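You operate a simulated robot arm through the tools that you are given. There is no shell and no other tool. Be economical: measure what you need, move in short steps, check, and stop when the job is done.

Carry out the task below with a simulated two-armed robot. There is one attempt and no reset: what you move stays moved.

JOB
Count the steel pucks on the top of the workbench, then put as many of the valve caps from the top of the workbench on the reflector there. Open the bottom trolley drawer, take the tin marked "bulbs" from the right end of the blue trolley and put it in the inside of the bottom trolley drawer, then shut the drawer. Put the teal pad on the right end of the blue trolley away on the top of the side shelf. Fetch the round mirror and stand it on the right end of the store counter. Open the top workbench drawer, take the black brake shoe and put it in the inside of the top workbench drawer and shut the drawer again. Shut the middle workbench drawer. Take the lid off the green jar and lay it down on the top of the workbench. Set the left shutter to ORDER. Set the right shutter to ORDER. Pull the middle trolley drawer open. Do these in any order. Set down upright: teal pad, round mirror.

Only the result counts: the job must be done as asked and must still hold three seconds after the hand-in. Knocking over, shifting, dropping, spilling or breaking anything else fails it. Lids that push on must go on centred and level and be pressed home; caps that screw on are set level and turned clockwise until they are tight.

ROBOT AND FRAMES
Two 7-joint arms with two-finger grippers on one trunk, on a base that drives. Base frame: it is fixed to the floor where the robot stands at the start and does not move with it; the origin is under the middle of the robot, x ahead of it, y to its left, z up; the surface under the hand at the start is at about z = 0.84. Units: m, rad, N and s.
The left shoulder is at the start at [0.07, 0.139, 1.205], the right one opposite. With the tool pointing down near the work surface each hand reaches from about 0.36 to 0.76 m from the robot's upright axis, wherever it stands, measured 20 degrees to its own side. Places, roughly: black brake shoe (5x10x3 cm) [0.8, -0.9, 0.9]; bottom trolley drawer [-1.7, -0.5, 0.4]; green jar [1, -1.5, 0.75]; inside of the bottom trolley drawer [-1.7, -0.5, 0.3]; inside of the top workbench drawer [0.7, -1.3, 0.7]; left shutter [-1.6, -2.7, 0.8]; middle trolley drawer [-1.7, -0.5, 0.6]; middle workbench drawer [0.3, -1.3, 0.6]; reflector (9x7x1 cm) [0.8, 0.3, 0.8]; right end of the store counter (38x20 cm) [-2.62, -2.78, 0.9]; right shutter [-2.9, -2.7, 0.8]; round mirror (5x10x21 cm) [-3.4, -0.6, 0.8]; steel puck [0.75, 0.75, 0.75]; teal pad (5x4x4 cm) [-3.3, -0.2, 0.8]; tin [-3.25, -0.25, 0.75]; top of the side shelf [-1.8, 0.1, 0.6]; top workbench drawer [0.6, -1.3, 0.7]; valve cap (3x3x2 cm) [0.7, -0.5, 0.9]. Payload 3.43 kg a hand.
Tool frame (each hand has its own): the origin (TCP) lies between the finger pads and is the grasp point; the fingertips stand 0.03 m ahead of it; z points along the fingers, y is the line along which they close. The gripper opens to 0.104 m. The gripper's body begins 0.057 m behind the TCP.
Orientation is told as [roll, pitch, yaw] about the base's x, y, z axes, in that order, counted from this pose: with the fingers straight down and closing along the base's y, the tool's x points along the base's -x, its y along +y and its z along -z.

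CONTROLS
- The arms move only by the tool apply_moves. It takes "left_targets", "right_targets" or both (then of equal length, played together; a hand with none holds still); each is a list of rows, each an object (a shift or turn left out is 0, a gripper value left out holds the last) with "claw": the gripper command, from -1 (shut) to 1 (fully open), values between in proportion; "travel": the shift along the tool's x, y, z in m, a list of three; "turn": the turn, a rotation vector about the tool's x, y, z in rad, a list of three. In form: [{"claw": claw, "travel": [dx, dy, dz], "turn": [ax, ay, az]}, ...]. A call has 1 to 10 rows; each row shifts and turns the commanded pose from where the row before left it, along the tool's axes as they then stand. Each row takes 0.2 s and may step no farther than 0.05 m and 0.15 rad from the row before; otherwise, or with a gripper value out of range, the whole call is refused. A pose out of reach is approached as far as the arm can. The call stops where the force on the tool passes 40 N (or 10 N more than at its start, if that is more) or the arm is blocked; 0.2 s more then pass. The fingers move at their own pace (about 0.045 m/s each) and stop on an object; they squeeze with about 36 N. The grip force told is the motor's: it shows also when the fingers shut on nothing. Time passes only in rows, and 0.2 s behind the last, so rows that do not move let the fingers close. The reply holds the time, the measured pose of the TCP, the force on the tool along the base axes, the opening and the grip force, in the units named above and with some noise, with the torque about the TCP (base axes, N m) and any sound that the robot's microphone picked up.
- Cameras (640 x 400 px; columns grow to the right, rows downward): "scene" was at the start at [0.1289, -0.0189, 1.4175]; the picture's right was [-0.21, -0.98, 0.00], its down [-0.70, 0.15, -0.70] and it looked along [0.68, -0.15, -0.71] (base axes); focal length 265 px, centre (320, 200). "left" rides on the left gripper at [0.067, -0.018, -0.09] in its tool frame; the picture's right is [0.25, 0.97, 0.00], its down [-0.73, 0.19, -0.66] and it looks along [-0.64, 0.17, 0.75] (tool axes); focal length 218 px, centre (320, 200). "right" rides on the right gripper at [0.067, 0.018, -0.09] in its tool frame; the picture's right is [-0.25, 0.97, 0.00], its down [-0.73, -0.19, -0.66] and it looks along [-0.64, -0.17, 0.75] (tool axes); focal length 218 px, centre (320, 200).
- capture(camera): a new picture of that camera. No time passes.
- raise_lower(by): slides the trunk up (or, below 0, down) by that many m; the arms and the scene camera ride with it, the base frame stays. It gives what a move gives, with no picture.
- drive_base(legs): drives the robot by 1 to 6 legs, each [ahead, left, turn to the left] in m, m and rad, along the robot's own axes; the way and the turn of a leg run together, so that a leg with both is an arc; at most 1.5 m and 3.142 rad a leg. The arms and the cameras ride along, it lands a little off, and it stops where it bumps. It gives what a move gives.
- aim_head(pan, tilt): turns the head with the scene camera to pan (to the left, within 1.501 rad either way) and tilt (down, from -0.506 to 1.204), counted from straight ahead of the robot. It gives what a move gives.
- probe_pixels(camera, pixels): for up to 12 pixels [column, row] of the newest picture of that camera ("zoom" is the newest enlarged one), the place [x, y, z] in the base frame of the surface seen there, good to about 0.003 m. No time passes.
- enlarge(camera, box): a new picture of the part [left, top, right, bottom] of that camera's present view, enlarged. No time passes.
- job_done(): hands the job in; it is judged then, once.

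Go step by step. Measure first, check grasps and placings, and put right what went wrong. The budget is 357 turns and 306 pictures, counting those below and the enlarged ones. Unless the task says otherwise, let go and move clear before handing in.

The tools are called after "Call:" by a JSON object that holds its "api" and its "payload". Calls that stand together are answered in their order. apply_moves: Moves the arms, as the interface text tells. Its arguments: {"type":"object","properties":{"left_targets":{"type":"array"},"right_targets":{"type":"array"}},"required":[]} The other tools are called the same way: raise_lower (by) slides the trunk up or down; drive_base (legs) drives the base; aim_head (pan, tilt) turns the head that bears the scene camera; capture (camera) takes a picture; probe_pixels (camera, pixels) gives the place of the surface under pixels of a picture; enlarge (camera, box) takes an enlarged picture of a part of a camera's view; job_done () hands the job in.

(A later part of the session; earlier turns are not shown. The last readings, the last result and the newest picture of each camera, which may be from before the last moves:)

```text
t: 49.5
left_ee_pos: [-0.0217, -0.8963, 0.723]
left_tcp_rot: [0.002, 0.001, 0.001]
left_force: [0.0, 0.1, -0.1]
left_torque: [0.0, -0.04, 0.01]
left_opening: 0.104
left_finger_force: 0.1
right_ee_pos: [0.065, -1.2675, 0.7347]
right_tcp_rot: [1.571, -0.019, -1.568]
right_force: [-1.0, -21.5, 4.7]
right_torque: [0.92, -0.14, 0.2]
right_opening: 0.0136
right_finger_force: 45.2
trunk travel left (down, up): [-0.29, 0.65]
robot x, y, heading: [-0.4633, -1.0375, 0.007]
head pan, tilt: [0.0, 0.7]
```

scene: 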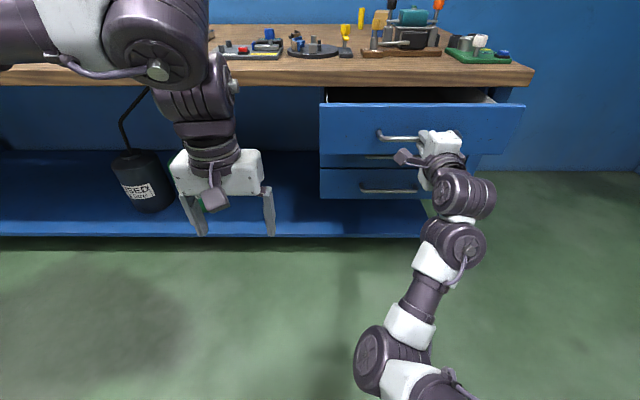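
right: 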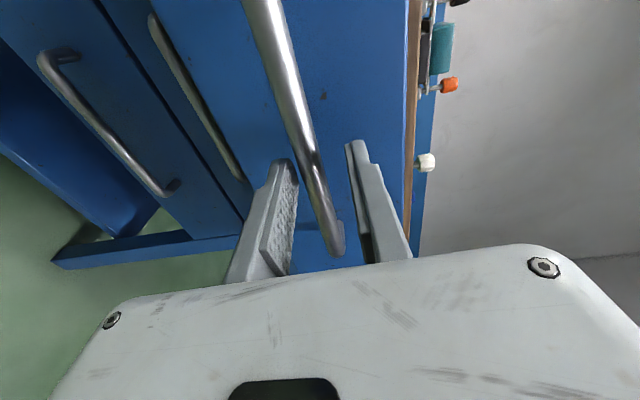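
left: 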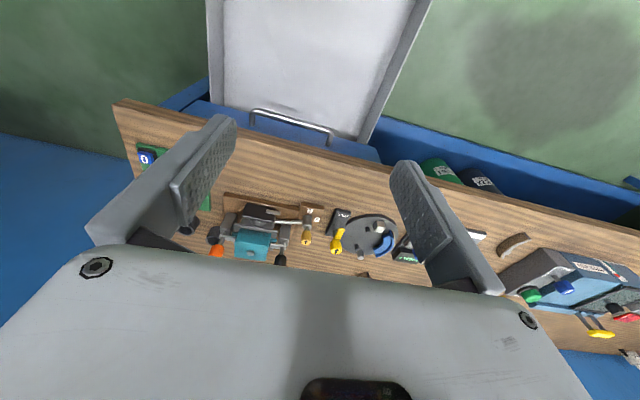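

The drawer is open ~0.28 m. I'll release, retreat, raise the trunk and turn the hand back down to fetch the brake shoe.

Call:
{"api": "apply_moves", "payload": {"right_targets": [{"claw": 0}, {}, {}, {"travel": [0, 0, -0.05]}, {"travel": [0, 0, -0.05]}]}}

Call:
{"api": "drive_base", "payload": {"legs": [[-0.2, 0.25, 0]]}}

Call:
{"api": "raise_lower", "payload": {"by": 0.4}}

Call:
{"api": "apply_moves", "payload": {"right_targets": [{"turn": [0, 0, -0.15], "claw": 1}, {"turn": [0, 0, -0.15]}, {"turn": [0, 0, -0.15]}, {"turn": [0, 0, -0.15]}, {"turn": [0, 0, -0.15]}, {"turn": [0, 0, -0.15]}, {"turn": [0, 0, -0.15]}, {"turn": [0, 0, -0.15]}, {"turn": [0, 0, -0.15]}, {"turn": [0, 0, -0.15]}]}}

Call:
{"api": "apply_moves", "payload": {"right_targets": [{"turn": [0, 0.15, 0]}, {"turn": [0, 0.15, 0]}, {"turn": [0, 0.15, 0]}, {"turn": [0, 0.15, 0]}, {"turn": [0, 0.15, 0]}, {"turn": [0, 0.15, 0]}, {"turn": [0, 0.15, 0]}, {"turn": [0, 0.15, 0]}, {"turn": [0, 0.15, 0]}, {"turn": [0, 0.15, 0]}]}}

Call:
{"api": "capture", "payload": {"camera": "scene"}}

```text
t: 50.7
left_ee_pos: [-0.0214, -0.8936, 0.7218]
left_tcp_rot: [0.0, 0.003, 0.002]
left_force: [1.1, 0.1, 0.7]
left_torque: [0.04, 0.02, 0.0]
left_opening: 0.1037
left_finger_force: 0.0
right_ee_pos: [0.0668, -1.2629, 0.7333]
right_tcp_rot: [1.569, -0.026, -1.564]
right_force: [0.4, 0.2, 0.2]
right_torque: [0.03, -0.01, -0.03]
right_opening: 0.0517
right_finger_force: 0.1
right hand out of reach, approached as far as the arm can: row 4, 5
trunk travel left (down, up): [-0.29, 0.65]
robot x, y, heading: [-0.4637, -1.0387, 0.008]
head pan, tilt: [0.0, 0.7]
```

```text
t: 52.8
left_ee_pos: [-0.2197, -0.644, 0.7209]
left_tcp_rot: [0.0, 0.002, 0.004]
left_force: [-0.4, -0.3, -0.1]
left_torque: [0.0, -0.02, 0.0]
left_opening: 0.1042
left_finger_force: 0.1
right_ee_pos: [-0.1337, -1.0114, 0.7338]
right_tcp_rot: [1.569, -0.026, -1.564]
right_force: [0.9, 0.1, -0.6]
right_torque: [0.01, -0.01, -0.01]
right_opening: 0.0522
right_finger_force: 0.0
trunk travel left (down, up): [-0.29, 0.65]
robot x, y, heading: [-0.6636, -0.7843, 0.005]
head pan, tilt: [0.0, 0.7]
```

```text
t: 56.6
left_ee_pos: [-0.2209, -0.6422, 1.1218]
left_tcp_rot: [0.0, 0.003, 0.006]
left_force: [0.2, -1.3, 0.3]
left_torque: [0.01, 0.0, -0.01]
left_opening: 0.1039
left_finger_force: 0.2
right_ee_pos: [-0.1321, -1.0116, 1.133]
right_tcp_rot: [1.569, -0.026, -1.565]
right_force: [-0.1, -0.2, -0.2]
right_torque: [0.04, 0.03, 0.04]
right_opening: 0.0521
right_finger_force: 0.1
trunk travel left (down, up): [-0.69, 0.25]
robot x, y, heading: [-0.6571, -0.784, 0.007]
head pan, tilt: [0.0, 0.7]
```

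```text
t: 58.9
left_ee_pos: [-0.2197, -0.6435, 1.1223]
left_tcp_rot: [0.001, 0.002, 0.004]
left_force: [-1.6, 0.1, -0.7]
left_torque: [-0.01, 0.01, 0.0]
left_opening: 0.1041
left_finger_force: 0.0
right_ee_pos: [-0.1333, -1.0132, 1.133]
right_tcp_rot: [1.524, -1.526, -1.517]
right_force: [-0.1, 0.6, -0.2]
right_torque: [0.0, 0.0, -0.02]
right_opening: 0.1038
right_finger_force: 0.1
trunk travel left (down, up): [-0.69, 0.25]
robot x, y, heading: [-0.6625, -0.7854, 0.005]
head pan, tilt: [0.0, 0.7]
```

```text
t: 61.0
left_ee_pos: [-0.2201, -0.6431, 1.1207]
left_tcp_rot: [-0.001, 0.002, 0.004]
left_force: [-0.2, 0.6, -1.3]
left_torque: [0.0, 0.02, -0.02]
left_opening: 0.104
left_finger_force: 0.0
right_ee_pos: [-0.1265, -1.0148, 1.1443]
right_tcp_rot: [0.086, -1.104, -0.095]
right_force: [-0.5, -0.2, -0.1]
right_torque: [-0.03, -0.01, 0.0]
right_opening: 0.1039
right_finger_force: 0.0
right hand out of reach, approached as far as the arm can: row 1, 2, 5, 6, 7, 8, 9, 10
trunk travel left (down, up): [-0.69, 0.25]
robot x, y, heading: [-0.6619, -0.7841, 0.004]
head pan, tilt: [0.0, 0.7]
```

```text
276 pictures are left
```

scene: 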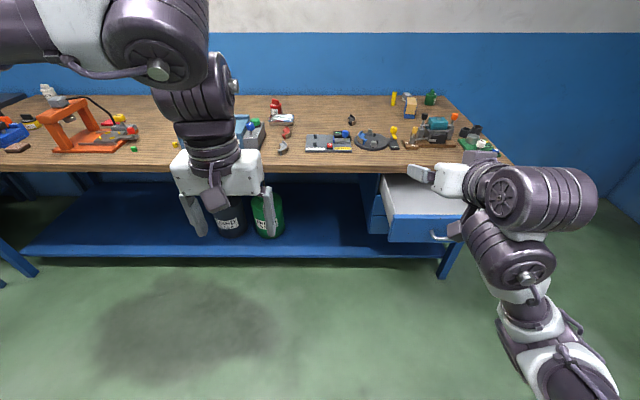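

The right hand only reached pitch −1.10. I'll try waiting and shifting it slightly outward to let it finish.

Call:
{"api": "apply_moves", "payload": {"right_targets": [{}, {"travel": [0, -0.03, 0]}, {"travel": [0, -0.03, 0]}, {}]}}

```text
t: 62.0
left_ee_pos: [-0.2197, -0.6422, 1.1214]
left_tcp_rot: [-0.001, 0.002, 0.003]
left_force: [0.3, 0.2, 0.5]
left_torque: [-0.04, 0.03, 0.02]
left_opening: 0.1041
left_finger_force: 0.0
right_ee_pos: [-0.1301, -1.0728, 1.1402]
right_tcp_rot: [0.086, -1.107, -0.095]
right_force: [0.5, 0.3, 0.1]
right_torque: [0.0, -0.02, -0.02]
right_opening: 0.104
right_finger_force: 0.0
trunk travel left (down, up): [-0.69, 0.25]
robot x, y, heading: [-0.6633, -0.7803, 0.003]
head pan, tilt: [0.0, 0.7]
```

It accepted the partial pose; I'll keep turning.

Call:
{"api": "apply_moves", "payload": {"right_targets": [{"turn": [0, 0.15, 0]}, {"turn": [0, 0.15, 0]}, {"turn": [0, 0.15, 0]}, {"turn": [0, 0.15, 0]}, {"turn": [0, 0.15, 0]}, {"turn": [0, 0.15, 0]}, {"turn": [0, 0.15, 0]}]}}

```text
t: 63.6
left_ee_pos: [-0.2209, -0.6433, 1.1211]
left_tcp_rot: [0.002, 0.0, 0.003]
left_force: [-0.1, -0.3, -0.1]
left_torque: [-0.01, -0.01, -0.04]
left_opening: 0.1039
left_finger_force: 0.1
right_ee_pos: [-0.1291, -1.0732, 1.1404]
right_tcp_rot: [0.087, -1.105, -0.098]
right_force: [-0.2, 0.3, 0.3]
right_torque: [0.01, 0.0, 0.02]
right_opening: 0.104
right_finger_force: 0.0
right hand out of reach, approached as far as the arm can: row 1, 2, 3, 4, 5, 6, 7
trunk travel left (down, up): [-0.69, 0.25]
robot x, y, heading: [-0.6609, -0.7827, 0.003]
head pan, tilt: [0.0, 0.7]
```

The wrist is at a joint limit. I'll extend the hand forward and down, where there is more freedom, and then turn on.

Call:
{"api": "apply_moves", "payload": {"right_targets": [{"travel": [-0.02, 0, 0.04]}, {"travel": [-0.02, 0, 0.04]}, {"travel": [-0.02, 0, 0.04]}, {"turn": [0, 0.15, 0]}, {"turn": [0, 0.15, 0]}, {"turn": [0, 0.15, 0]}, {"turn": [0, 0.15, 0]}]}}

Call:
{"api": "capture", "payload": {"camera": "scene"}}

```text
t: 65.2
left_ee_pos: [-0.2182, -0.6441, 1.121]
left_tcp_rot: [0.0, 0.004, 0.002]
left_force: [0.4, -0.4, 0.2]
left_torque: [0.01, 0.01, 0.01]
left_opening: 0.104
left_finger_force: 0.1
right_ee_pos: [0.0289, -1.0588, 1.098]
right_tcp_rot: [0.046, -0.506, -0.041]
right_force: [0.0, -0.3, 0.5]
right_torque: [0.0, 0.0, -0.02]
right_opening: 0.104
right_finger_force: 0.2
right hand out of reach, approached as far as the arm can: row 6, 7
trunk travel left (down, up): [-0.69, 0.25]
robot x, y, heading: [-0.6619, -0.7848, 0.006]
head pan, tilt: [0.0, 0.7]
```

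```text
275 pictures are left
```

scene: 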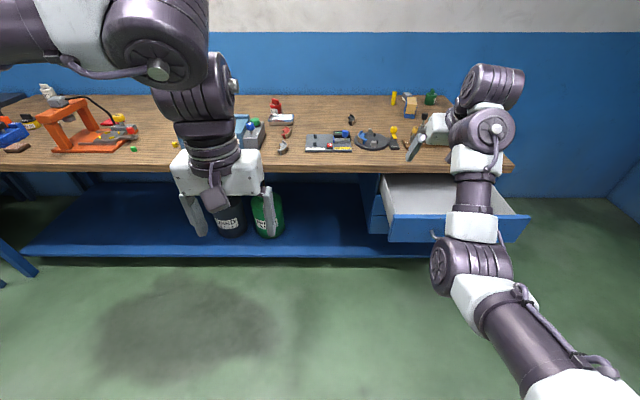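

Good progress (pitch −0.51). I'll complete the turn while drawing slightly back and straightening small offsets.

Call:
{"api": "apply_moves", "payload": {"right_targets": [{"travel": [0.03, 0, 0.0]}, {"travel": [0.03, 0, 0.0]}, {"turn": [0, 0.15, 0]}, {"turn": [0, 0.15, 0]}, {"turn": [0, 0.15, 0]}, {"turn": [0, 0.05, 0]}]}}

```text
t: 66.7
left_ee_pos: [-0.2199, -0.6421, 1.122]
left_tcp_rot: [-0.002, 0.001, 0.003]
left_force: [-0.6, -0.6, 0.2]
left_torque: [-0.01, 0.0, -0.01]
left_opening: 0.1041
left_finger_force: 0.1
right_ee_pos: [0.0389, -1.083, 1.0261]
right_tcp_rot: [0.04, -0.008, -0.019]
right_force: [-0.2, 0.5, 0.1]
right_torque: [-0.04, 0.0, -0.01]
right_opening: 0.1039
right_finger_force: 0.1
right hand out of reach, approached as far as the arm can: row 1, 2, 3, 4, 5
trunk travel left (down, up): [-0.69, 0.25]
robot x, y, heading: [-0.6618, -0.7816, 0.004]
head pan, tilt: [0.0, 0.7]
```

The tool now points down. I'll drive so the right hand is over the brake shoe at [0.76,-0.94].

Call:
{"api": "drive_base", "payload": {"legs": [[0.68, 0.14, 0]]}}

Call:
{"api": "capture", "payload": {"camera": "right"}}

Call:
{"api": "capture", "payload": {"camera": "scene"}}

```text
t: 70.5
left_ee_pos: [0.4611, -0.5008, 1.1221]
left_tcp_rot: [-0.001, 0.002, 0.001]
left_force: [0.3, 0.1, 0.0]
left_torque: [0.01, 0.04, -0.04]
left_opening: 0.1038
left_finger_force: 0.0
right_ee_pos: [0.7174, -0.9438, 1.0253]
right_tcp_rot: [0.038, -0.008, -0.023]
right_force: [0.4, 0.4, -0.6]
right_torque: [0.0, -0.02, 0.02]
right_opening: 0.104
right_finger_force: 0.0
trunk travel left (down, up): [-0.69, 0.25]
robot x, y, heading: [0.0201, -0.6431, 0.003]
head pan, tilt: [0.0, 0.7]
```

```text
274 pictures are left
```

right: 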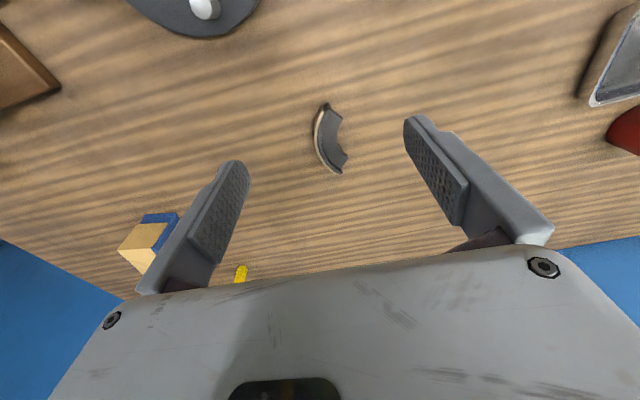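

```text
273 pictures are left
```

scene: 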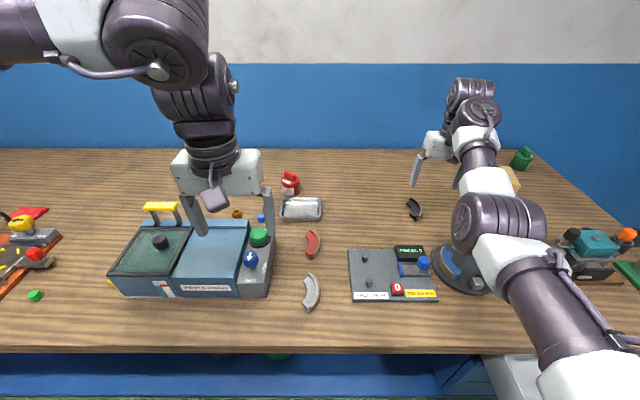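

The shoe is between the fingers in the right picture, from (325,105) to (343,170). I'll measure it.

Call:
{"api": "probe_pixels", "payload": {"camera": "right", "pixels": [[325, 108], [317, 138], [326, 138], [320, 125], [330, 160], [340, 168], [300, 138]]}}

Call:
{"api": "enlarge", "payload": {"camera": "right", "box": [280, 90, 380, 190]}}

```text
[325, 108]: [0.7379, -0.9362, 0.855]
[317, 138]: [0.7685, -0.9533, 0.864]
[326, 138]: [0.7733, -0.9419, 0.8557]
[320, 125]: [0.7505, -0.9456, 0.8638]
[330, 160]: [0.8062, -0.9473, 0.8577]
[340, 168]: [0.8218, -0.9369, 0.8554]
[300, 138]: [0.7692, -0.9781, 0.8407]
```

```text
4.00 times, centred on (330, 140) of right
```

zoom: 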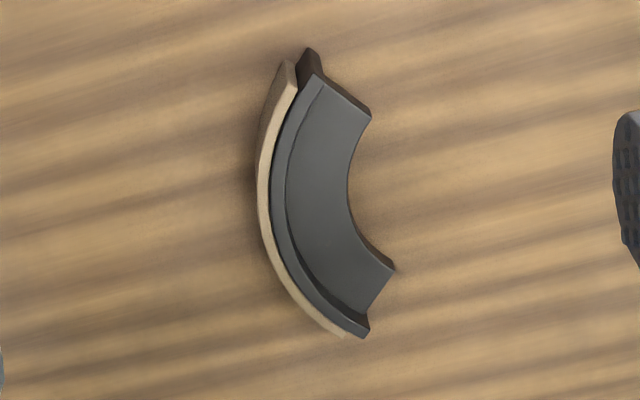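

Grip centre [0.774,-0.945], table at 0.841. I'll level the tool and go down to TCP z≈0.875.

Call:
{"api": "apply_moves", "payload": {"right_targets": [{"travel": [-0.03, 0, 0], "turn": [0.038, 0.008, 0]}, {"travel": [-0.026, 0, 0]}, {"travel": [0, 0, 0.04]}, {"travel": [0, 0, 0.04]}]}}

Call:
{"api": "capture", "payload": {"camera": "right"}}

```text
t: 71.5
left_ee_pos: [0.4621, -0.502, 1.121]
left_tcp_rot: [0.001, 0.003, 0.0]
left_force: [-0.7, -0.6, 0.2]
left_torque: [0.0, 0.04, 0.0]
left_opening: 0.104
left_finger_force: 0.1
right_ee_pos: [0.7366, -0.9372, 0.9404]
right_tcp_rot: [0.002, 0.0, -0.021]
right_force: [0.0, -0.7, 0.1]
right_torque: [0.04, -0.02, 0.01]
right_opening: 0.1039
right_finger_force: 0.0
right hand out of reach, approached as far as the arm can: row 1, 2
trunk travel left (down, up): [-0.69, 0.25]
robot x, y, heading: [0.0199, -0.6401, 0.004]
head pan, tilt: [0.0, 0.7]
```

```text
271 pictures are left
```

right: 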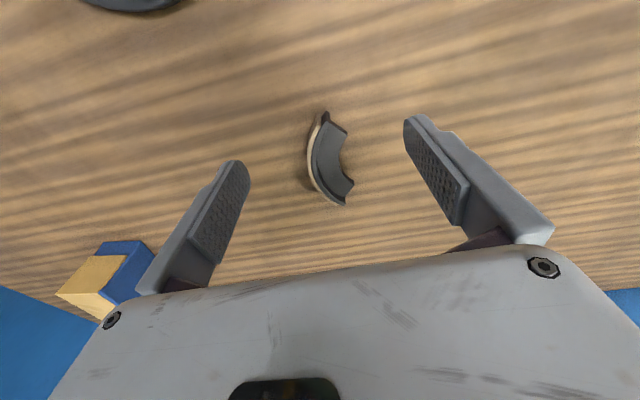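

The hand needs +0.037 m in x; I'll do that lower, where reach is better.

Call:
{"api": "apply_moves", "payload": {"right_targets": [{"travel": [-0.02, -0.008, 0.02]}, {"travel": [-0.018, 0, 0.02]}]}}

```text
t: 72.1
left_ee_pos: [0.4612, -0.5017, 1.1213]
left_tcp_rot: [-0.001, 0.002, -0.003]
left_force: [0.5, 0.3, 1.3]
left_torque: [0.0, -0.02, -0.02]
left_opening: 0.1042
left_finger_force: 0.0
right_ee_pos: [0.7384, -0.9311, 0.9306]
right_tcp_rot: [0.0, 0.001, -0.023]
right_force: [-0.1, 0.1, 0.5]
right_torque: [0.0, 0.01, -0.02]
right_opening: 0.1039
right_finger_force: 0.0
right hand out of reach, approached as far as the arm can: row 1, 2
trunk travel left (down, up): [-0.69, 0.25]
robot x, y, heading: [0.0182, -0.6452, 0.001]
head pan, tilt: [0.0, 0.7]
```

Out of reach; I'll creep the base forward 0.037 and right 0.014 instead.

Call:
{"api": "drive_base", "payload": {"legs": [[0.037, -0.014, 0]]}}

Call:
{"api": "apply_moves", "payload": {"right_targets": [{"travel": [0, 0, 0.03]}, {"travel": [0, 0, 0.015]}]}}

Call:
{"api": "capture", "payload": {"camera": "right"}}

```text
t: 73.0
left_ee_pos: [0.4926, -0.5135, 1.122]
left_tcp_rot: [-0.003, -0.003, 0.003]
left_force: [-0.7, 0.3, 0.1]
left_torque: [-0.02, -0.06, 0.02]
left_opening: 0.1039
left_finger_force: 0.0
right_ee_pos: [0.7716, -0.9426, 0.9334]
right_tcp_rot: [0.0, -0.004, -0.021]
right_force: [0.1, 0.2, 0.5]
right_torque: [-0.01, 0.0, 0.03]
right_opening: 0.1042
right_finger_force: 0.0
trunk travel left (down, up): [-0.69, 0.25]
robot x, y, heading: [0.0557, -0.6535, 0.001]
head pan, tilt: [0.0, 0.7]
```

```text
t: 73.5
left_ee_pos: [0.4971, -0.5141, 1.1218]
left_tcp_rot: [0.001, 0.0, 0.003]
left_force: [-0.5, -1.1, -0.1]
left_torque: [0.0, -0.02, -0.01]
left_opening: 0.1043
left_finger_force: 0.1
right_ee_pos: [0.7678, -0.9444, 0.8879]
right_tcp_rot: [0.001, -0.001, -0.021]
right_force: [-0.2, 0.2, 0.5]
right_torque: [0.01, 0.03, -0.01]
right_opening: 0.104
right_finger_force: 0.0
right hand out of reach, approached as far as the arm can: row 1
trunk travel left (down, up): [-0.69, 0.25]
robot x, y, heading: [0.0576, -0.6593, 0.001]
head pan, tilt: [0.0, 0.7]
```

```text
270 pictures are left
```

right: 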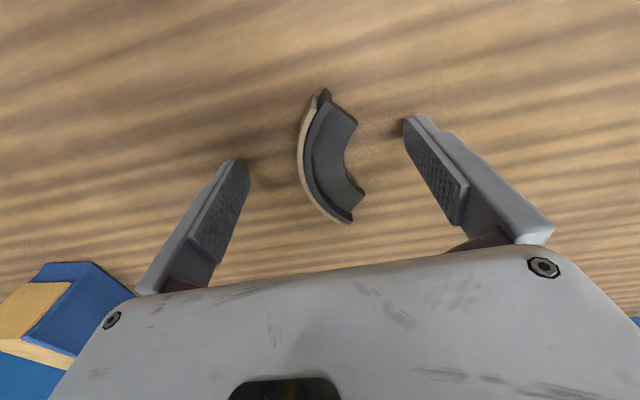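

The shoe sits centred between the fingers. I'll lower 13 mm and close.

Call:
{"api": "apply_moves", "payload": {"right_targets": [{"travel": [0, 0, 0.013]}, {"claw": -1}, {}, {}, {}, {}, {}, {}]}}

Call:
{"api": "apply_moves", "payload": {"right_targets": [{"travel": [0, 0, -0.05]}, {"travel": [0, 0, -0.05]}]}}

Call:
{"api": "capture", "payload": {"camera": "right"}}

```text
t: 75.3
left_ee_pos: [0.4982, -0.5132, 1.1229]
left_tcp_rot: [0.0, 0.001, 0.0]
left_force: [1.1, 0.0, 0.6]
left_torque: [0.01, 0.0, -0.01]
left_opening: 0.104
left_finger_force: 0.1
right_ee_pos: [0.7668, -0.9459, 0.873]
right_tcp_rot: [0.002, 0.001, -0.021]
right_force: [-0.3, 0.2, 0.9]
right_torque: [-0.01, 0.01, 0.03]
right_opening: 0.0305
right_finger_force: 36.2
right hand out of reach, approached as far as the arm can: row 1
trunk travel left (down, up): [-0.69, 0.25]
robot x, y, heading: [0.0518, -0.6539, 0.007]
head pan, tilt: [0.0, 0.7]
```

```text
t: 76.0
left_ee_pos: [0.4977, -0.5155, 1.1214]
left_tcp_rot: [-0.001, 0.001, 0.002]
left_force: [-0.3, 0.3, -0.1]
left_torque: [0.0, -0.07, -0.02]
left_opening: 0.1039
left_finger_force: 0.2
right_ee_pos: [0.7665, -0.9452, 0.9763]
right_tcp_rot: [0.0, 0.001, -0.02]
right_force: [-1.3, 0.4, -1.4]
right_torque: [-0.01, 0.03, -0.01]
right_opening: 0.0305
right_finger_force: 35.7
trunk travel left (down, up): [-0.69, 0.25]
robot x, y, heading: [0.0549, -0.654, 0.005]
head pan, tilt: [0.0, 0.7]
```

```text
269 pictures are left
```

right: 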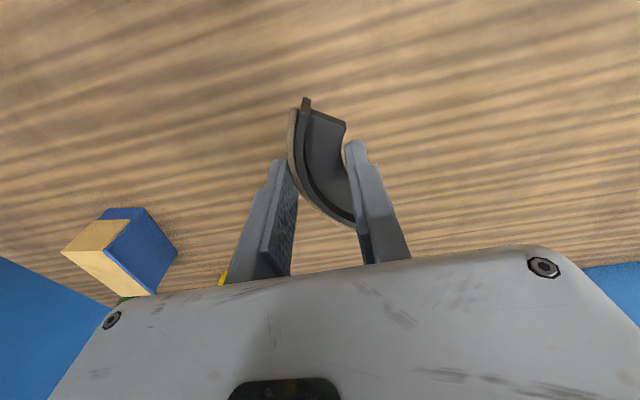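

The shoe is held (opening 30 mm). I'll raise, back off, and move over the open drawer at about [0.24,-1.28].

Call:
{"api": "raise_lower", "payload": {"by": 0.1}}

Call:
{"api": "drive_base", "payload": {"legs": [[-0.53, 0, 0], [0, -0.33, 0]]}}

Call:
{"api": "capture", "payload": {"camera": "right"}}

Call:
{"api": "capture", "payload": {"camera": "scene"}}

```text
t: 77.3
left_ee_pos: [0.4982, -0.5155, 1.2224]
left_tcp_rot: [0.0, 0.002, 0.002]
left_force: [0.1, 0.1, 1.0]
left_torque: [0.01, -0.02, -0.01]
left_opening: 0.104
left_finger_force: 0.0
right_ee_pos: [0.7694, -0.9453, 1.0745]
right_tcp_rot: [0.0, 0.001, -0.021]
right_force: [0.5, -1.1, -2.7]
right_torque: [-0.01, 0.02, 0.03]
right_opening: 0.0307
right_finger_force: 35.7
trunk travel left (down, up): [-0.79, 0.15]
robot x, y, heading: [0.0521, -0.655, -0.0]
head pan, tilt: [0.0, 0.7]
```

```text
t: 82.1
left_ee_pos: [-0.0242, -0.8394, 1.2222]
left_tcp_rot: [0.0, 0.001, 0.002]
left_force: [0.6, 0.2, 0.3]
left_torque: [-0.02, -0.01, -0.01]
left_opening: 0.104
left_finger_force: 0.1
right_ee_pos: [0.2468, -1.2686, 1.0756]
right_tcp_rot: [0.001, 0.0, -0.023]
right_force: [0.1, 0.0, -2.3]
right_torque: [-0.02, -0.03, -0.02]
right_opening: 0.0307
right_finger_force: 35.6
trunk travel left (down, up): [-0.79, 0.15]
robot x, y, heading: [-0.4633, -0.985, 0.006]
head pan, tilt: [0.0, 0.7]
```

```text
268 pictures are left
```

right: 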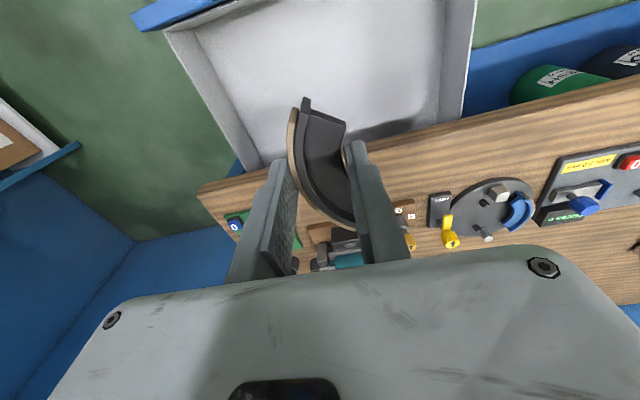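

```text
267 pictures are left
```

scene: 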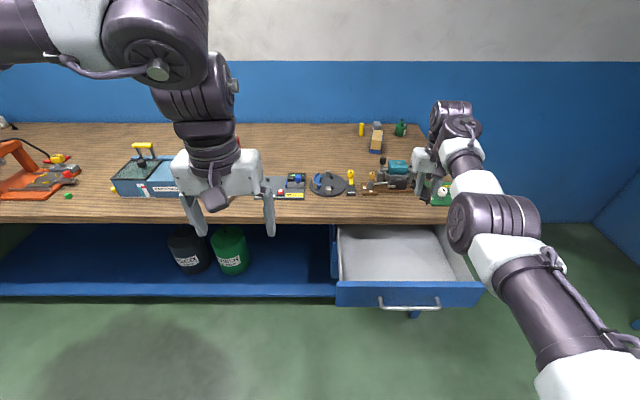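

The shoe is over the drawer. I'll probe the drawer's floor and walls.

Call:
{"api": "probe_pixels", "payload": {"camera": "scene", "pixels": [[390, 262], [390, 240], [390, 282], [390, 294], [343, 260], [475, 265], [335, 290], [480, 290]]}}

```text
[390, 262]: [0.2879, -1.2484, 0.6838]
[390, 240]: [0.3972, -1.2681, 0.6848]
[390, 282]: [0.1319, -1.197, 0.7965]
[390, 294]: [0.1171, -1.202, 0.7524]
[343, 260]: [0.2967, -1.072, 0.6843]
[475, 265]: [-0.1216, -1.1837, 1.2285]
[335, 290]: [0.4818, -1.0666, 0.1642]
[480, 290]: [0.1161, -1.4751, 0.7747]
```

Floor z=0.684, walls up to 0.797, interior x 0.135–0.373. I'll lower the trunk 0.34 and check.

Call:
{"api": "raise_lower", "payload": {"by": -0.34}}

Call:
{"api": "capture", "payload": {"camera": "scene"}}

Call:
{"api": "capture", "payload": {"camera": "right"}}

```text
t: 85.4
left_ee_pos: [-0.0258, -0.8404, 0.8818]
left_tcp_rot: [0.0, 0.003, 0.002]
left_force: [-0.3, 0.5, -0.2]
left_torque: [-0.01, 0.02, 0.02]
left_opening: 0.1038
left_finger_force: 0.1
right_ee_pos: [0.2465, -1.2716, 0.7345]
right_tcp_rot: [0.001, 0.001, -0.02]
right_force: [-0.6, -0.6, -1.6]
right_torque: [0.0, 0.0, -0.02]
right_opening: 0.0304
right_finger_force: 36.3
trunk travel left (down, up): [-0.45, 0.49]
robot x, y, heading: [-0.4681, -0.9824, 0.008]
head pan, tilt: [0.0, 0.7]
```

```text
266 pictures are left
```

scene: 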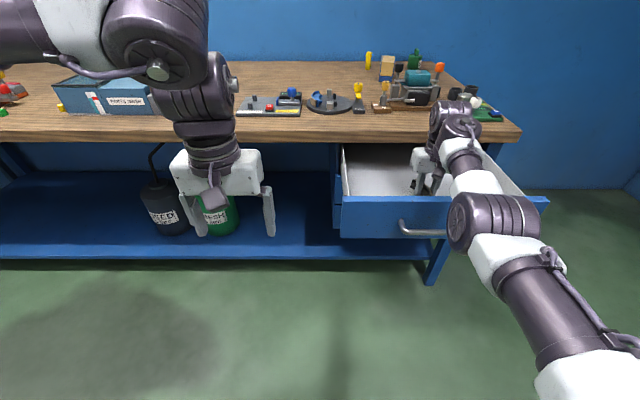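

```text
265 pictures are left
```

right: 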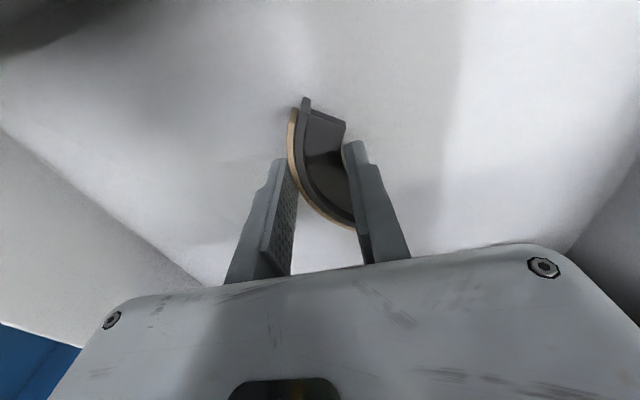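

Still ~16 mm above the floor. I'll lower slowly with the arm until contact, then open slightly and come up.

Call:
{"api": "apply_moves", "payload": {"right_targets": [{"travel": [0, 0, 0.01]}, {"travel": [0, 0, 0.005]}]}}

Call:
{"api": "apply_moves", "payload": {"right_targets": [{"claw": -0.1}, {}, {}, {"travel": [0, 0, -0.04]}, {"travel": [0, 0, -0.05]}, {"travel": [0, 0, -0.05]}]}}

Call:
{"api": "capture", "payload": {"camera": "right"}}

```text
t: 86.0
left_ee_pos: [-0.0238, -0.841, 0.8825]
left_tcp_rot: [0.0, 0.003, 0.003]
left_force: [0.2, 0.2, -0.2]
left_torque: [-0.02, -0.01, 0.01]
left_opening: 0.1038
left_finger_force: 0.0
right_ee_pos: [0.2466, -1.269, 0.7197]
right_tcp_rot: [0.003, -0.001, -0.022]
right_force: [-0.3, 0.3, -1.0]
right_torque: [0.0, 0.01, -0.02]
right_opening: 0.0307
right_finger_force: 36.3
trunk travel left (down, up): [-0.45, 0.49]
robot x, y, heading: [-0.4665, -0.9823, 0.005]
head pan, tilt: [0.0, 0.7]
```

```text
t: 87.4
left_ee_pos: [-0.0267, -0.8408, 0.8823]
left_tcp_rot: [-0.003, 0.001, 0.001]
left_force: [0.4, -0.1, 1.1]
left_torque: [-0.01, -0.04, 0.01]
left_opening: 0.104
left_finger_force: 0.1
right_ee_pos: [0.2447, -1.2689, 0.8621]
right_tcp_rot: [0.001, 0.001, -0.022]
right_force: [0.6, -0.4, 0.6]
right_torque: [-0.03, 0.0, -0.02]
right_opening: 0.0468
right_finger_force: 0.1
trunk travel left (down, up): [-0.45, 0.49]
robot x, y, heading: [-0.4654, -0.9846, 0.001]
head pan, tilt: [0.0, 0.7]
```

```text
264 pictures are left
```

right: 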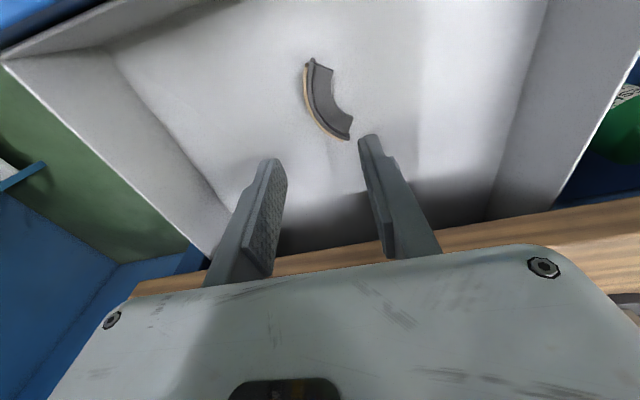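

The shoe lies flat in the drawer. I'll close the fingers, go in front of the drawer, and push on the handle bar (z≈0.737).

Call:
{"api": "drive_base", "payload": {"legs": [[-0.25, 0, 0]]}}

Call:
{"api": "apply_moves", "payload": {"right_targets": [{"claw": -1}, {"travel": [0, 0, 0.04]}, {"travel": [0, 0, 0.04]}, {"travel": [0, 0, 0.035]}, {}, {}]}}

Call:
{"api": "capture", "payload": {"camera": "scene"}}

```text
t: 89.2
left_ee_pos: [-0.273, -0.8413, 0.8826]
left_tcp_rot: [0.002, 0.001, 0.001]
left_force: [-0.6, 0.2, -0.1]
left_torque: [0.0, 0.03, 0.02]
left_opening: 0.1044
left_finger_force: 0.1
right_ee_pos: [-0.0052, -1.27, 0.8603]
right_tcp_rot: [0.002, -0.002, -0.024]
right_force: [0.0, -0.7, 0.2]
right_torque: [0.02, 0.02, -0.03]
right_opening: 0.0467
right_finger_force: 0.1
trunk travel left (down, up): [-0.45, 0.49]
robot x, y, heading: [-0.7146, -0.9783, 0.004]
head pan, tilt: [0.0, 0.7]
```

```text
t: 90.6
left_ee_pos: [-0.2729, -0.8423, 0.8823]
left_tcp_rot: [0.0, 0.002, 0.001]
left_force: [0.3, 0.0, -0.6]
left_torque: [-0.02, -0.01, -0.03]
left_opening: 0.1039
left_finger_force: 0.0
right_ee_pos: [-0.0051, -1.2691, 0.7459]
right_tcp_rot: [0.001, 0.001, -0.021]
right_force: [-0.7, 0.5, -0.9]
right_torque: [0.0, -0.03, 0.0]
right_opening: 0.0
right_finger_force: 34.7
trunk travel left (down, up): [-0.45, 0.49]
robot x, y, heading: [-0.7122, -0.9866, 0.004]
head pan, tilt: [0.0, 0.7]
```

```text
263 pictures are left
```

scene: 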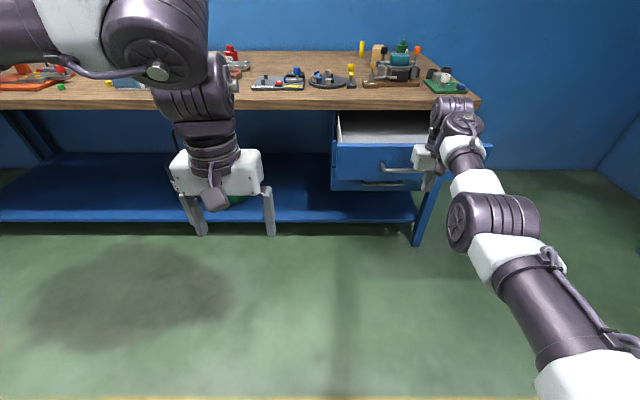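

In position in front of the bar. I'll drive forward 0.3 m pushing, then finish with the arm.

Call:
{"api": "drive_base", "payload": {"legs": [[0.3, 0, 0]]}}

Call:
{"api": "apply_moves", "payload": {"right_targets": [{"travel": [-0.01, 0, 0]}, {"travel": [-0.01, 0, 0]}, {"travel": [-0.01, 0, 0]}, {"travel": [-0.01, 0, 0]}, {"travel": [-0.01, 0, 0]}]}}

Call:
{"api": "capture", "payload": {"camera": "scene"}}

```text
t: 92.7
left_ee_pos: [0.0266, -0.8432, 0.8813]
left_tcp_rot: [0.002, 0.001, -0.004]
left_force: [0.6, -0.1, 0.1]
left_torque: [0.0, 0.02, 0.01]
left_opening: 0.1039
left_finger_force: 0.1
right_ee_pos: [0.2932, -1.2733, 0.7443]
right_tcp_rot: [0.002, 0.001, -0.026]
right_force: [-0.1, 0.0, -0.1]
right_torque: [0.01, 0.0, 0.02]
right_opening: 0.0
right_finger_force: 34.8
trunk travel left (down, up): [-0.45, 0.49]
robot x, y, heading: [-0.4144, -0.9835, -0.007]
head pan, tilt: [0.0, 0.7]
```

```text
t: 93.9
left_ee_pos: [0.0255, -0.8423, 0.881]
left_tcp_rot: [0.001, 0.0, -0.003]
left_force: [-0.6, 0.7, 0.6]
left_torque: [-0.03, -0.01, 0.01]
left_opening: 0.104
left_finger_force: 0.1
right_ee_pos: [0.3029, -1.2729, 0.7444]
right_tcp_rot: [0.0, 0.0, -0.027]
right_force: [-0.9, -0.1, 0.3]
right_torque: [0.02, -0.01, 0.02]
right_opening: 0.0
right_finger_force: 34.6
right hand out of reach, approached as far as the arm can: row 2, 3, 4, 5
trunk travel left (down, up): [-0.45, 0.49]
robot x, y, heading: [-0.4175, -0.9763, -0.001]
head pan, tilt: [0.0, 0.7]
```

```text
262 pictures are left
```

scene: 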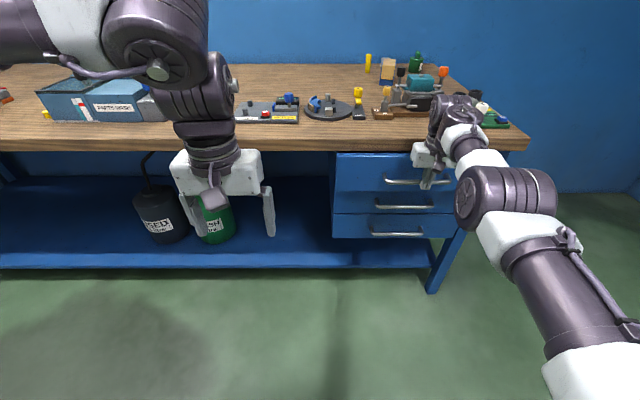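

Remaining gap ≈3 cm but the arm is at its reach limit. I'll retract the hand, drive nearer, then push with force control.

Call:
{"api": "apply_moves", "payload": {"right_targets": [{"travel": [0.04, 0, 0]}, {"travel": [0.04, 0, 0]}]}}

Call:
{"api": "drive_base", "payload": {"legs": [[0.08, 0, 0]]}}

Call:
{"api": "apply_moves", "payload": {"right_targets": [{"travel": [-0.01, 0, 0]}, {"travel": [-0.01, 0, 0]}, {"travel": [-0.01, 0, 0]}, {"travel": [-0.01, 0, 0]}, {"travel": [-0.01, 0, 0]}, {"travel": [-0.01, 0, 0]}]}}

Call:
{"api": "capture", "payload": {"camera": "scene"}}

```text
t: 94.5
left_ee_pos: [0.0247, -0.8425, 0.8814]
left_tcp_rot: [0.002, 0.001, -0.004]
left_force: [0.5, 0.2, -0.6]
left_torque: [0.02, 0.01, 0.01]
left_opening: 0.104
left_finger_force: 0.1
right_ee_pos: [0.2692, -1.2725, 0.7442]
right_tcp_rot: [0.002, 0.003, -0.028]
right_force: [0.8, 0.7, 0.4]
right_torque: [-0.01, 0.01, 0.03]
right_opening: 0.0002
right_finger_force: 34.9
right hand out of reach, approached as far as the arm can: row 1, 2
trunk travel left (down, up): [-0.45, 0.49]
robot x, y, heading: [-0.4158, -0.9833, 0.003]
head pan, tilt: [0.0, 0.7]
```

```text
t: 95.5
left_ee_pos: [0.0918, -0.8448, 0.8811]
left_tcp_rot: [-0.001, 0.003, -0.006]
left_force: [0.4, 0.8, -0.2]
left_torque: [0.01, 0.03, -0.02]
left_opening: 0.1039
left_finger_force: 0.1
right_ee_pos: [0.3265, -1.2738, 0.7419]
right_tcp_rot: [-0.001, 0.027, -0.012]
right_force: [-6.2, 1.8, 1.1]
right_torque: [-0.1, -0.68, 0.21]
right_opening: 0.0
right_finger_force: 35.2
trunk travel left (down, up): [-0.45, 0.49]
robot x, y, heading: [-0.351, -0.9823, -0.002]
head pan, tilt: [0.0, 0.7]
stopped in leg 1: the force on the tool passed its limit at 192 N (the readings are from after the stop); the commanded pose is now the measured one
```

```text
t: 95.9
left_ee_pos: [0.0866, -0.8447, 0.8829]
left_tcp_rot: [-0.002, -0.001, -0.009]
left_force: [-0.1, -0.4, 0.4]
left_torque: [-0.03, -0.01, 0.03]
left_opening: 0.1042
left_finger_force: 0.1
right_ee_pos: [0.3261, -1.2742, 0.7456]
right_tcp_rot: [-0.001, 0.036, -0.01]
right_force: [-27.9, 3.5, 9.3]
right_torque: [-0.09, -3.14, 0.54]
right_opening: 0.0
right_finger_force: 34.4
trunk travel left (down, up): [-0.45, 0.49]
robot x, y, heading: [-0.3537, -0.9795, -0.007]
head pan, tilt: [0.0, 0.7]
stopped in row 1 (right hand): the force on the tool passed its limit at 55 N (the readings are from after the stop); the commanded pose is now the measured one
```

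```text
261 pictures are left
```

scene: 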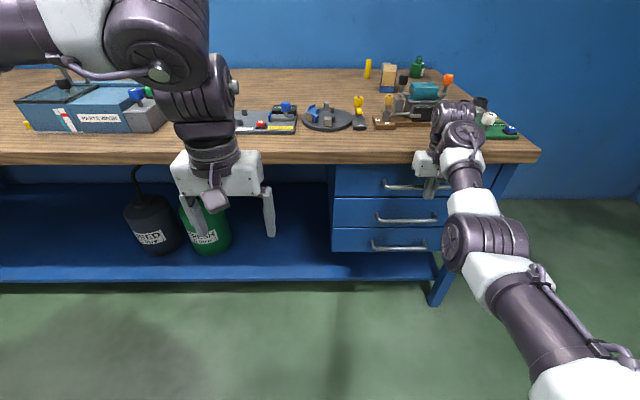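

A hard contact at TCP x=0.326. I'll probe whether the drawer face is flush (0.397).

Call:
{"api": "probe_pixels", "payload": {"camera": "scene", "pixels": [[355, 178], [355, 210], [355, 240], [395, 186], [395, 219], [345, 180]]}}

Call:
{"api": "enlarge", "payload": {"camera": "scene", "box": [320, 130, 540, 260]}}

```text
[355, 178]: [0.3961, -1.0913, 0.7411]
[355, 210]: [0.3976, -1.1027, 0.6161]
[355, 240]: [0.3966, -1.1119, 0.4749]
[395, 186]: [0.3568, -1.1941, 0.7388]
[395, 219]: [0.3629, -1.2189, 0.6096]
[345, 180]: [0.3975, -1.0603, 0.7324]
```

```text
2.91 times, centred on (430, 195) of scene
```

zoom: 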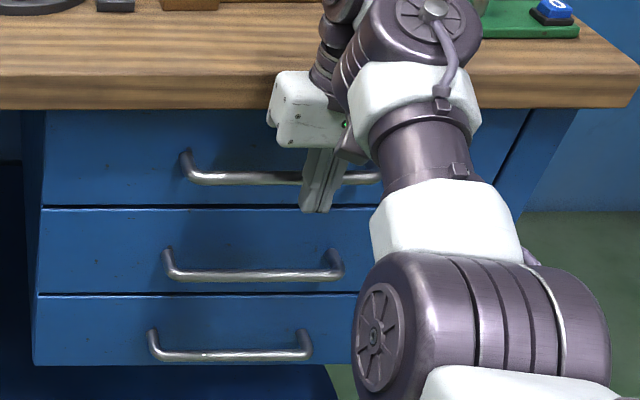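

The top drawer is flush and shut. I'll back away, raise the trunk, and look to the right of the bench for room to reach the green jar.

Call:
{"api": "drive_base", "payload": {"legs": [[-0.25, 0, 0]]}}

Call:
{"api": "raise_lower", "payload": {"by": 0.35}}

Call:
{"api": "drive_base", "payload": {"legs": [[0, -0.9, 0]]}}

Call:
{"api": "aim_head", "payload": {"pan": -0.3, "tilt": 0.5}}

Call:
{"api": "capture", "payload": {"camera": "scene"}}

```text
t: 97.7
left_ee_pos: [-0.1549, -0.8424, 0.8806]
left_tcp_rot: [0.0, 0.003, -0.007]
left_force: [-0.7, -0.9, -0.1]
left_torque: [0.02, -0.01, -0.04]
left_opening: 0.104
left_finger_force: 0.0
right_ee_pos: [0.0834, -1.2731, 0.7396]
right_tcp_rot: [0.001, 0.043, -0.01]
right_force: [-0.1, 0.5, 0.1]
right_torque: [-0.03, -0.02, 0.01]
right_opening: 0.0
right_finger_force: 34.1
trunk travel left (down, up): [-0.45, 0.49]
robot x, y, heading: [-0.5974, -0.9789, -0.006]
head pan, tilt: [0.0, 0.7]
```

```text
t: 101.2
left_ee_pos: [-0.1566, -0.8424, 1.2308]
left_tcp_rot: [-0.001, 0.007, -0.006]
left_force: [0.1, -0.8, -0.3]
left_torque: [0.02, 0.02, -0.01]
left_opening: 0.1039
left_finger_force: 0.1
right_ee_pos: [0.0834, -1.273, 1.089]
right_tcp_rot: [0.0, 0.044, -0.01]
right_force: [0.0, 0.1, -0.2]
right_torque: [0.05, -0.01, -0.03]
right_opening: 0.0002
right_finger_force: 34.9
trunk travel left (down, up): [-0.8, 0.14]
robot x, y, heading: [-0.6, -0.9779, -0.006]
head pan, tilt: [0.0, 0.7]
```

```text
t: 105.9
left_ee_pos: [-0.1597, -1.7348, 1.2298]
left_tcp_rot: [0.002, 0.004, -0.002]
left_force: [0.7, -0.6, 0.3]
left_torque: [-0.02, 0.02, -0.01]
left_opening: 0.1039
left_finger_force: 0.0
right_ee_pos: [0.0823, -2.163, 1.0886]
right_tcp_rot: [-0.001, 0.043, -0.005]
right_force: [0.0, 0.8, -0.2]
right_torque: [0.02, 0.02, 0.01]
right_opening: 0.0
right_finger_force: 34.6
trunk travel left (down, up): [-0.8, 0.14]
robot x, y, heading: [-0.602, -1.8738, 0.0]
head pan, tilt: [0.0, 0.7]
```

```text
t: 106.7
left_ee_pos: [-0.159, -1.7362, 1.2296]
left_tcp_rot: [0.001, 0.004, 0.0]
left_force: [0.9, -0.4, 0.2]
left_torque: [0.01, 0.01, 0.01]
left_opening: 0.1042
left_finger_force: 0.1
right_ee_pos: [0.0819, -2.1635, 1.088]
right_tcp_rot: [0.0, 0.042, -0.006]
right_force: [0.1, -0.1, -0.5]
right_torque: [-0.06, -0.04, -0.03]
right_opening: 0.0
right_finger_force: 34.4
trunk travel left (down, up): [-0.8, 0.14]
robot x, y, heading: [-0.5998, -1.8719, -0.0]
head pan, tilt: [-0.3, 0.499]
```

```text
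259 pictures are left
```

scene: 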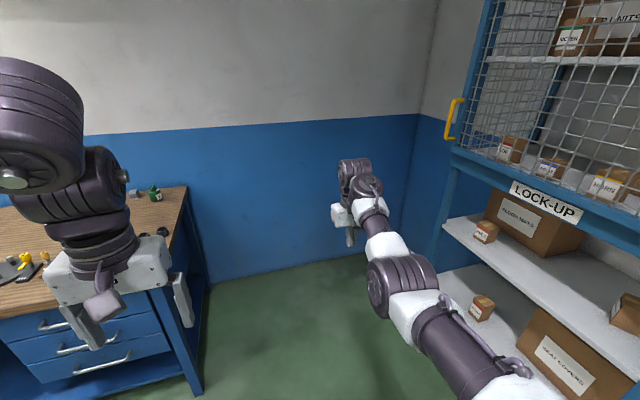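

Call:
{"api": "probe_pixels", "payload": {"camera": "scene", "pixels": [[300, 250], [410, 200], [430, 330], [440, 225], [530, 180], [330, 330], [205, 290], [200, 380], [400, 130], [460, 110]]}}

```text
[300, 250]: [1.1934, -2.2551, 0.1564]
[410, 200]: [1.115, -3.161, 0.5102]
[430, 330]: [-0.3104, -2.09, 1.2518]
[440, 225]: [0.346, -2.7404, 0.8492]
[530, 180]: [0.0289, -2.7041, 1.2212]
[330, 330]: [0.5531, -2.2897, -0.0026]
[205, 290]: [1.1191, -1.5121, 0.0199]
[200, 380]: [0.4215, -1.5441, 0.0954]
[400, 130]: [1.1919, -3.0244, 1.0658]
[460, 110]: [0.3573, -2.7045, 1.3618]
```

There is free floor x 0.4–1.19 right of the bench end (y=−1.54). I'll turn left 90° and strafe to x≈0.72 so the right hand can reach the jar.

Call:
{"api": "drive_base", "payload": {"legs": [[0, 0, 1.571], [-0.37, -1.32, 0]]}}

Call:
{"api": "aim_head", "payload": {"pan": -0.3, "tilt": 0.7}}

Call:
{"api": "capture", "payload": {"camera": "scene"}}

Call:
{"api": "capture", "payload": {"camera": "right"}}

```text
t: 117.3
left_ee_pos: [0.5695, -1.8029, 1.2304]
left_tcp_rot: [-0.001, 0.006, 1.574]
left_force: [0.0, -0.4, -1.1]
left_torque: [-0.02, -0.04, 0.01]
left_opening: 0.1041
left_finger_force: 0.0
right_ee_pos: [0.9955, -1.5602, 1.0884]
right_tcp_rot: [0.0, 0.044, 1.571]
right_force: [0.0, -0.6, 0.4]
right_torque: [0.0, 0.01, 0.03]
right_opening: 0.0
right_finger_force: 35.1
trunk travel left (down, up): [-0.8, 0.14]
robot x, y, heading: [0.7066, -2.2474, 1.575]
head pan, tilt: [-0.3, 0.499]
```

```text
t: 118.0
left_ee_pos: [0.5695, -1.8041, 1.2299]
left_tcp_rot: [0.002, 0.005, 1.575]
left_force: [-0.5, -0.5, 0.8]
left_torque: [0.01, 0.01, 0.0]
left_opening: 0.1041
left_finger_force: 0.0
right_ee_pos: [0.9968, -1.5598, 1.0888]
right_tcp_rot: [0.002, 0.041, 1.57]
right_force: [0.6, 0.0, -0.1]
right_torque: [-0.01, 0.03, 0.03]
right_opening: 0.0001
right_finger_force: 34.4
trunk travel left (down, up): [-0.8, 0.14]
robot x, y, heading: [0.7099, -2.2445, 1.577]
head pan, tilt: [-0.3, 0.7]
```

```text
258 pictures are left
```

scene: 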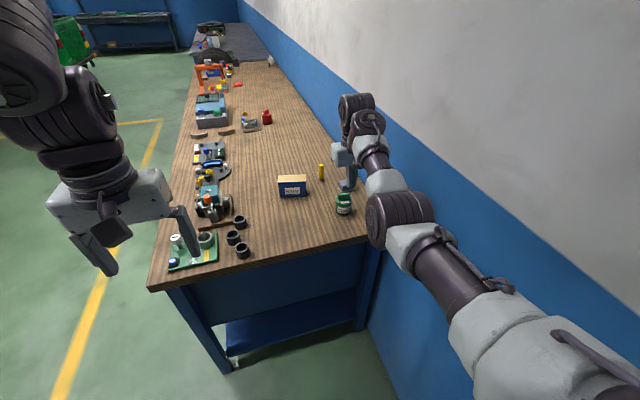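

```text
257 pictures are left
```

right: 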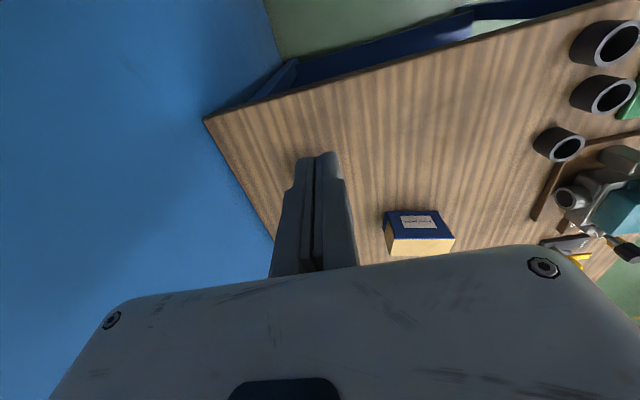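

The jar is at scene (344,204). I'll enlarge it and also the bench line for hidden pucks.

Call:
{"api": "enlarge", "payload": {"camera": "scene", "box": [310, 170, 390, 220]}}

Call:
{"api": "probe_pixels", "payload": {"camera": "scene", "pixels": [[344, 197], [344, 212], [338, 197], [350, 197]]}}

Call:
{"api": "enlarge", "payload": {"camera": "scene", "box": [170, 50, 330, 150]}}

```text
8.00 times, centred on (350, 195) of scene
```

zoom: 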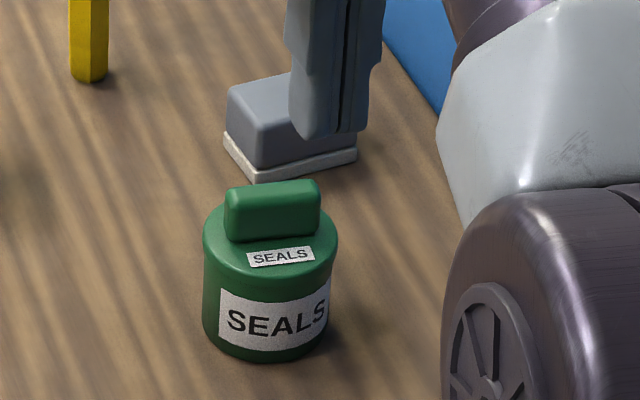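

```text
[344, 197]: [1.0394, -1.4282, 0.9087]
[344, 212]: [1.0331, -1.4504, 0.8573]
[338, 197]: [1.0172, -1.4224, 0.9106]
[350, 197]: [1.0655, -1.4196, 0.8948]
```

```text
4.00 times, centred on (250, 100) of scene
```

zoom: 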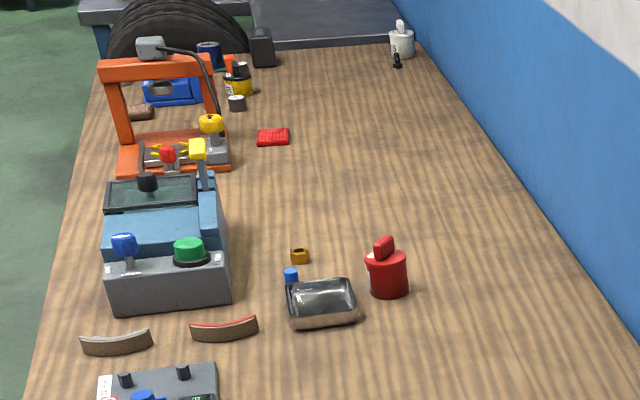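

No more pucks show from this side. The lid knob spans x 1.017–1.063 at y≈−1.42, top z≈0.92. I'll drive the right hand over it and look.

Call:
{"api": "apply_moves", "payload": {"right_targets": [{"claw": 0.5, "turn": [0, -0.042, 0]}, {}, {}, {}, {}]}}

Call:
{"api": "drive_base", "payload": {"legs": [[0.11, -0.043, 0]]}}

Call:
{"api": "capture", "payload": {"camera": "right"}}

Call:
{"api": "capture", "payload": {"camera": "scene"}}

```text
t: 119.2
left_ee_pos: [0.5685, -1.8033, 1.232]
left_tcp_rot: [0.001, 0.006, 1.574]
left_force: [0.9, 0.4, 0.5]
left_torque: [0.02, 0.0, -0.01]
left_opening: 0.1042
left_finger_force: 0.1
right_ee_pos: [0.9968, -1.5606, 1.0888]
right_tcp_rot: [0.0, 0.0, 1.571]
right_force: [0.7, 0.2, 0.4]
right_torque: [0.0, 0.0, 0.0]
right_opening: 0.078
right_finger_force: 0.1
trunk travel left (down, up): [-0.8, 0.14]
robot x, y, heading: [0.7082, -2.248, 1.578]
head pan, tilt: [-0.3, 0.7]
```

```text
t: 120.5
left_ee_pos: [0.609, -1.6947, 1.2311]
left_tcp_rot: [-0.001, 0.002, 1.575]
left_force: [-0.8, 0.6, -0.2]
left_torque: [0.06, -0.03, 0.03]
left_opening: 0.104
left_finger_force: 0.2
right_ee_pos: [1.0349, -1.4496, 1.0894]
right_tcp_rot: [-0.001, -0.002, 1.572]
right_force: [-0.3, -0.3, -0.5]
right_torque: [0.0, -0.05, 0.02]
right_opening: 0.0781
right_finger_force: 0.1
trunk travel left (down, up): [-0.8, 0.14]
robot x, y, heading: [0.7472, -2.1348, 1.578]
head pan, tilt: [-0.3, 0.7]
```

```text
254 pictures are left
```

right: 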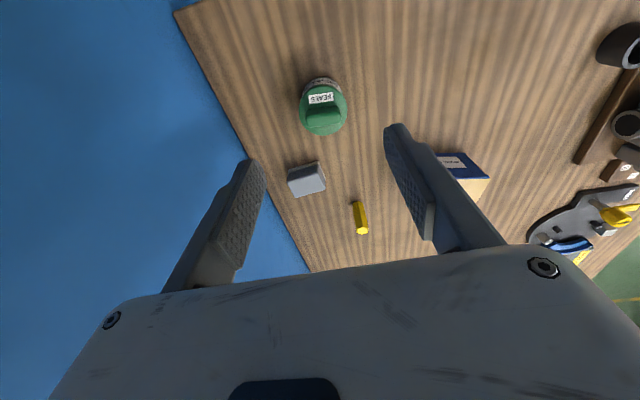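

```text
253 pictures are left
```

scene: 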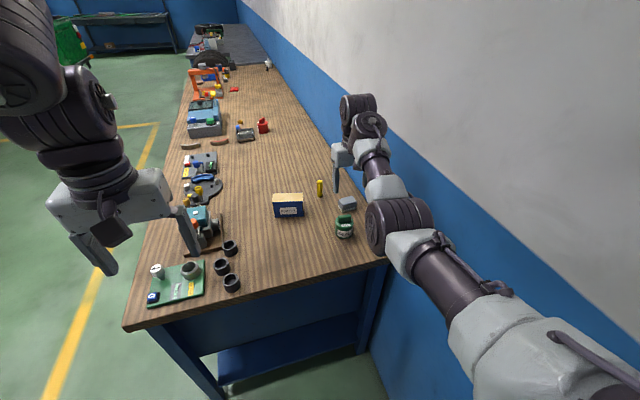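

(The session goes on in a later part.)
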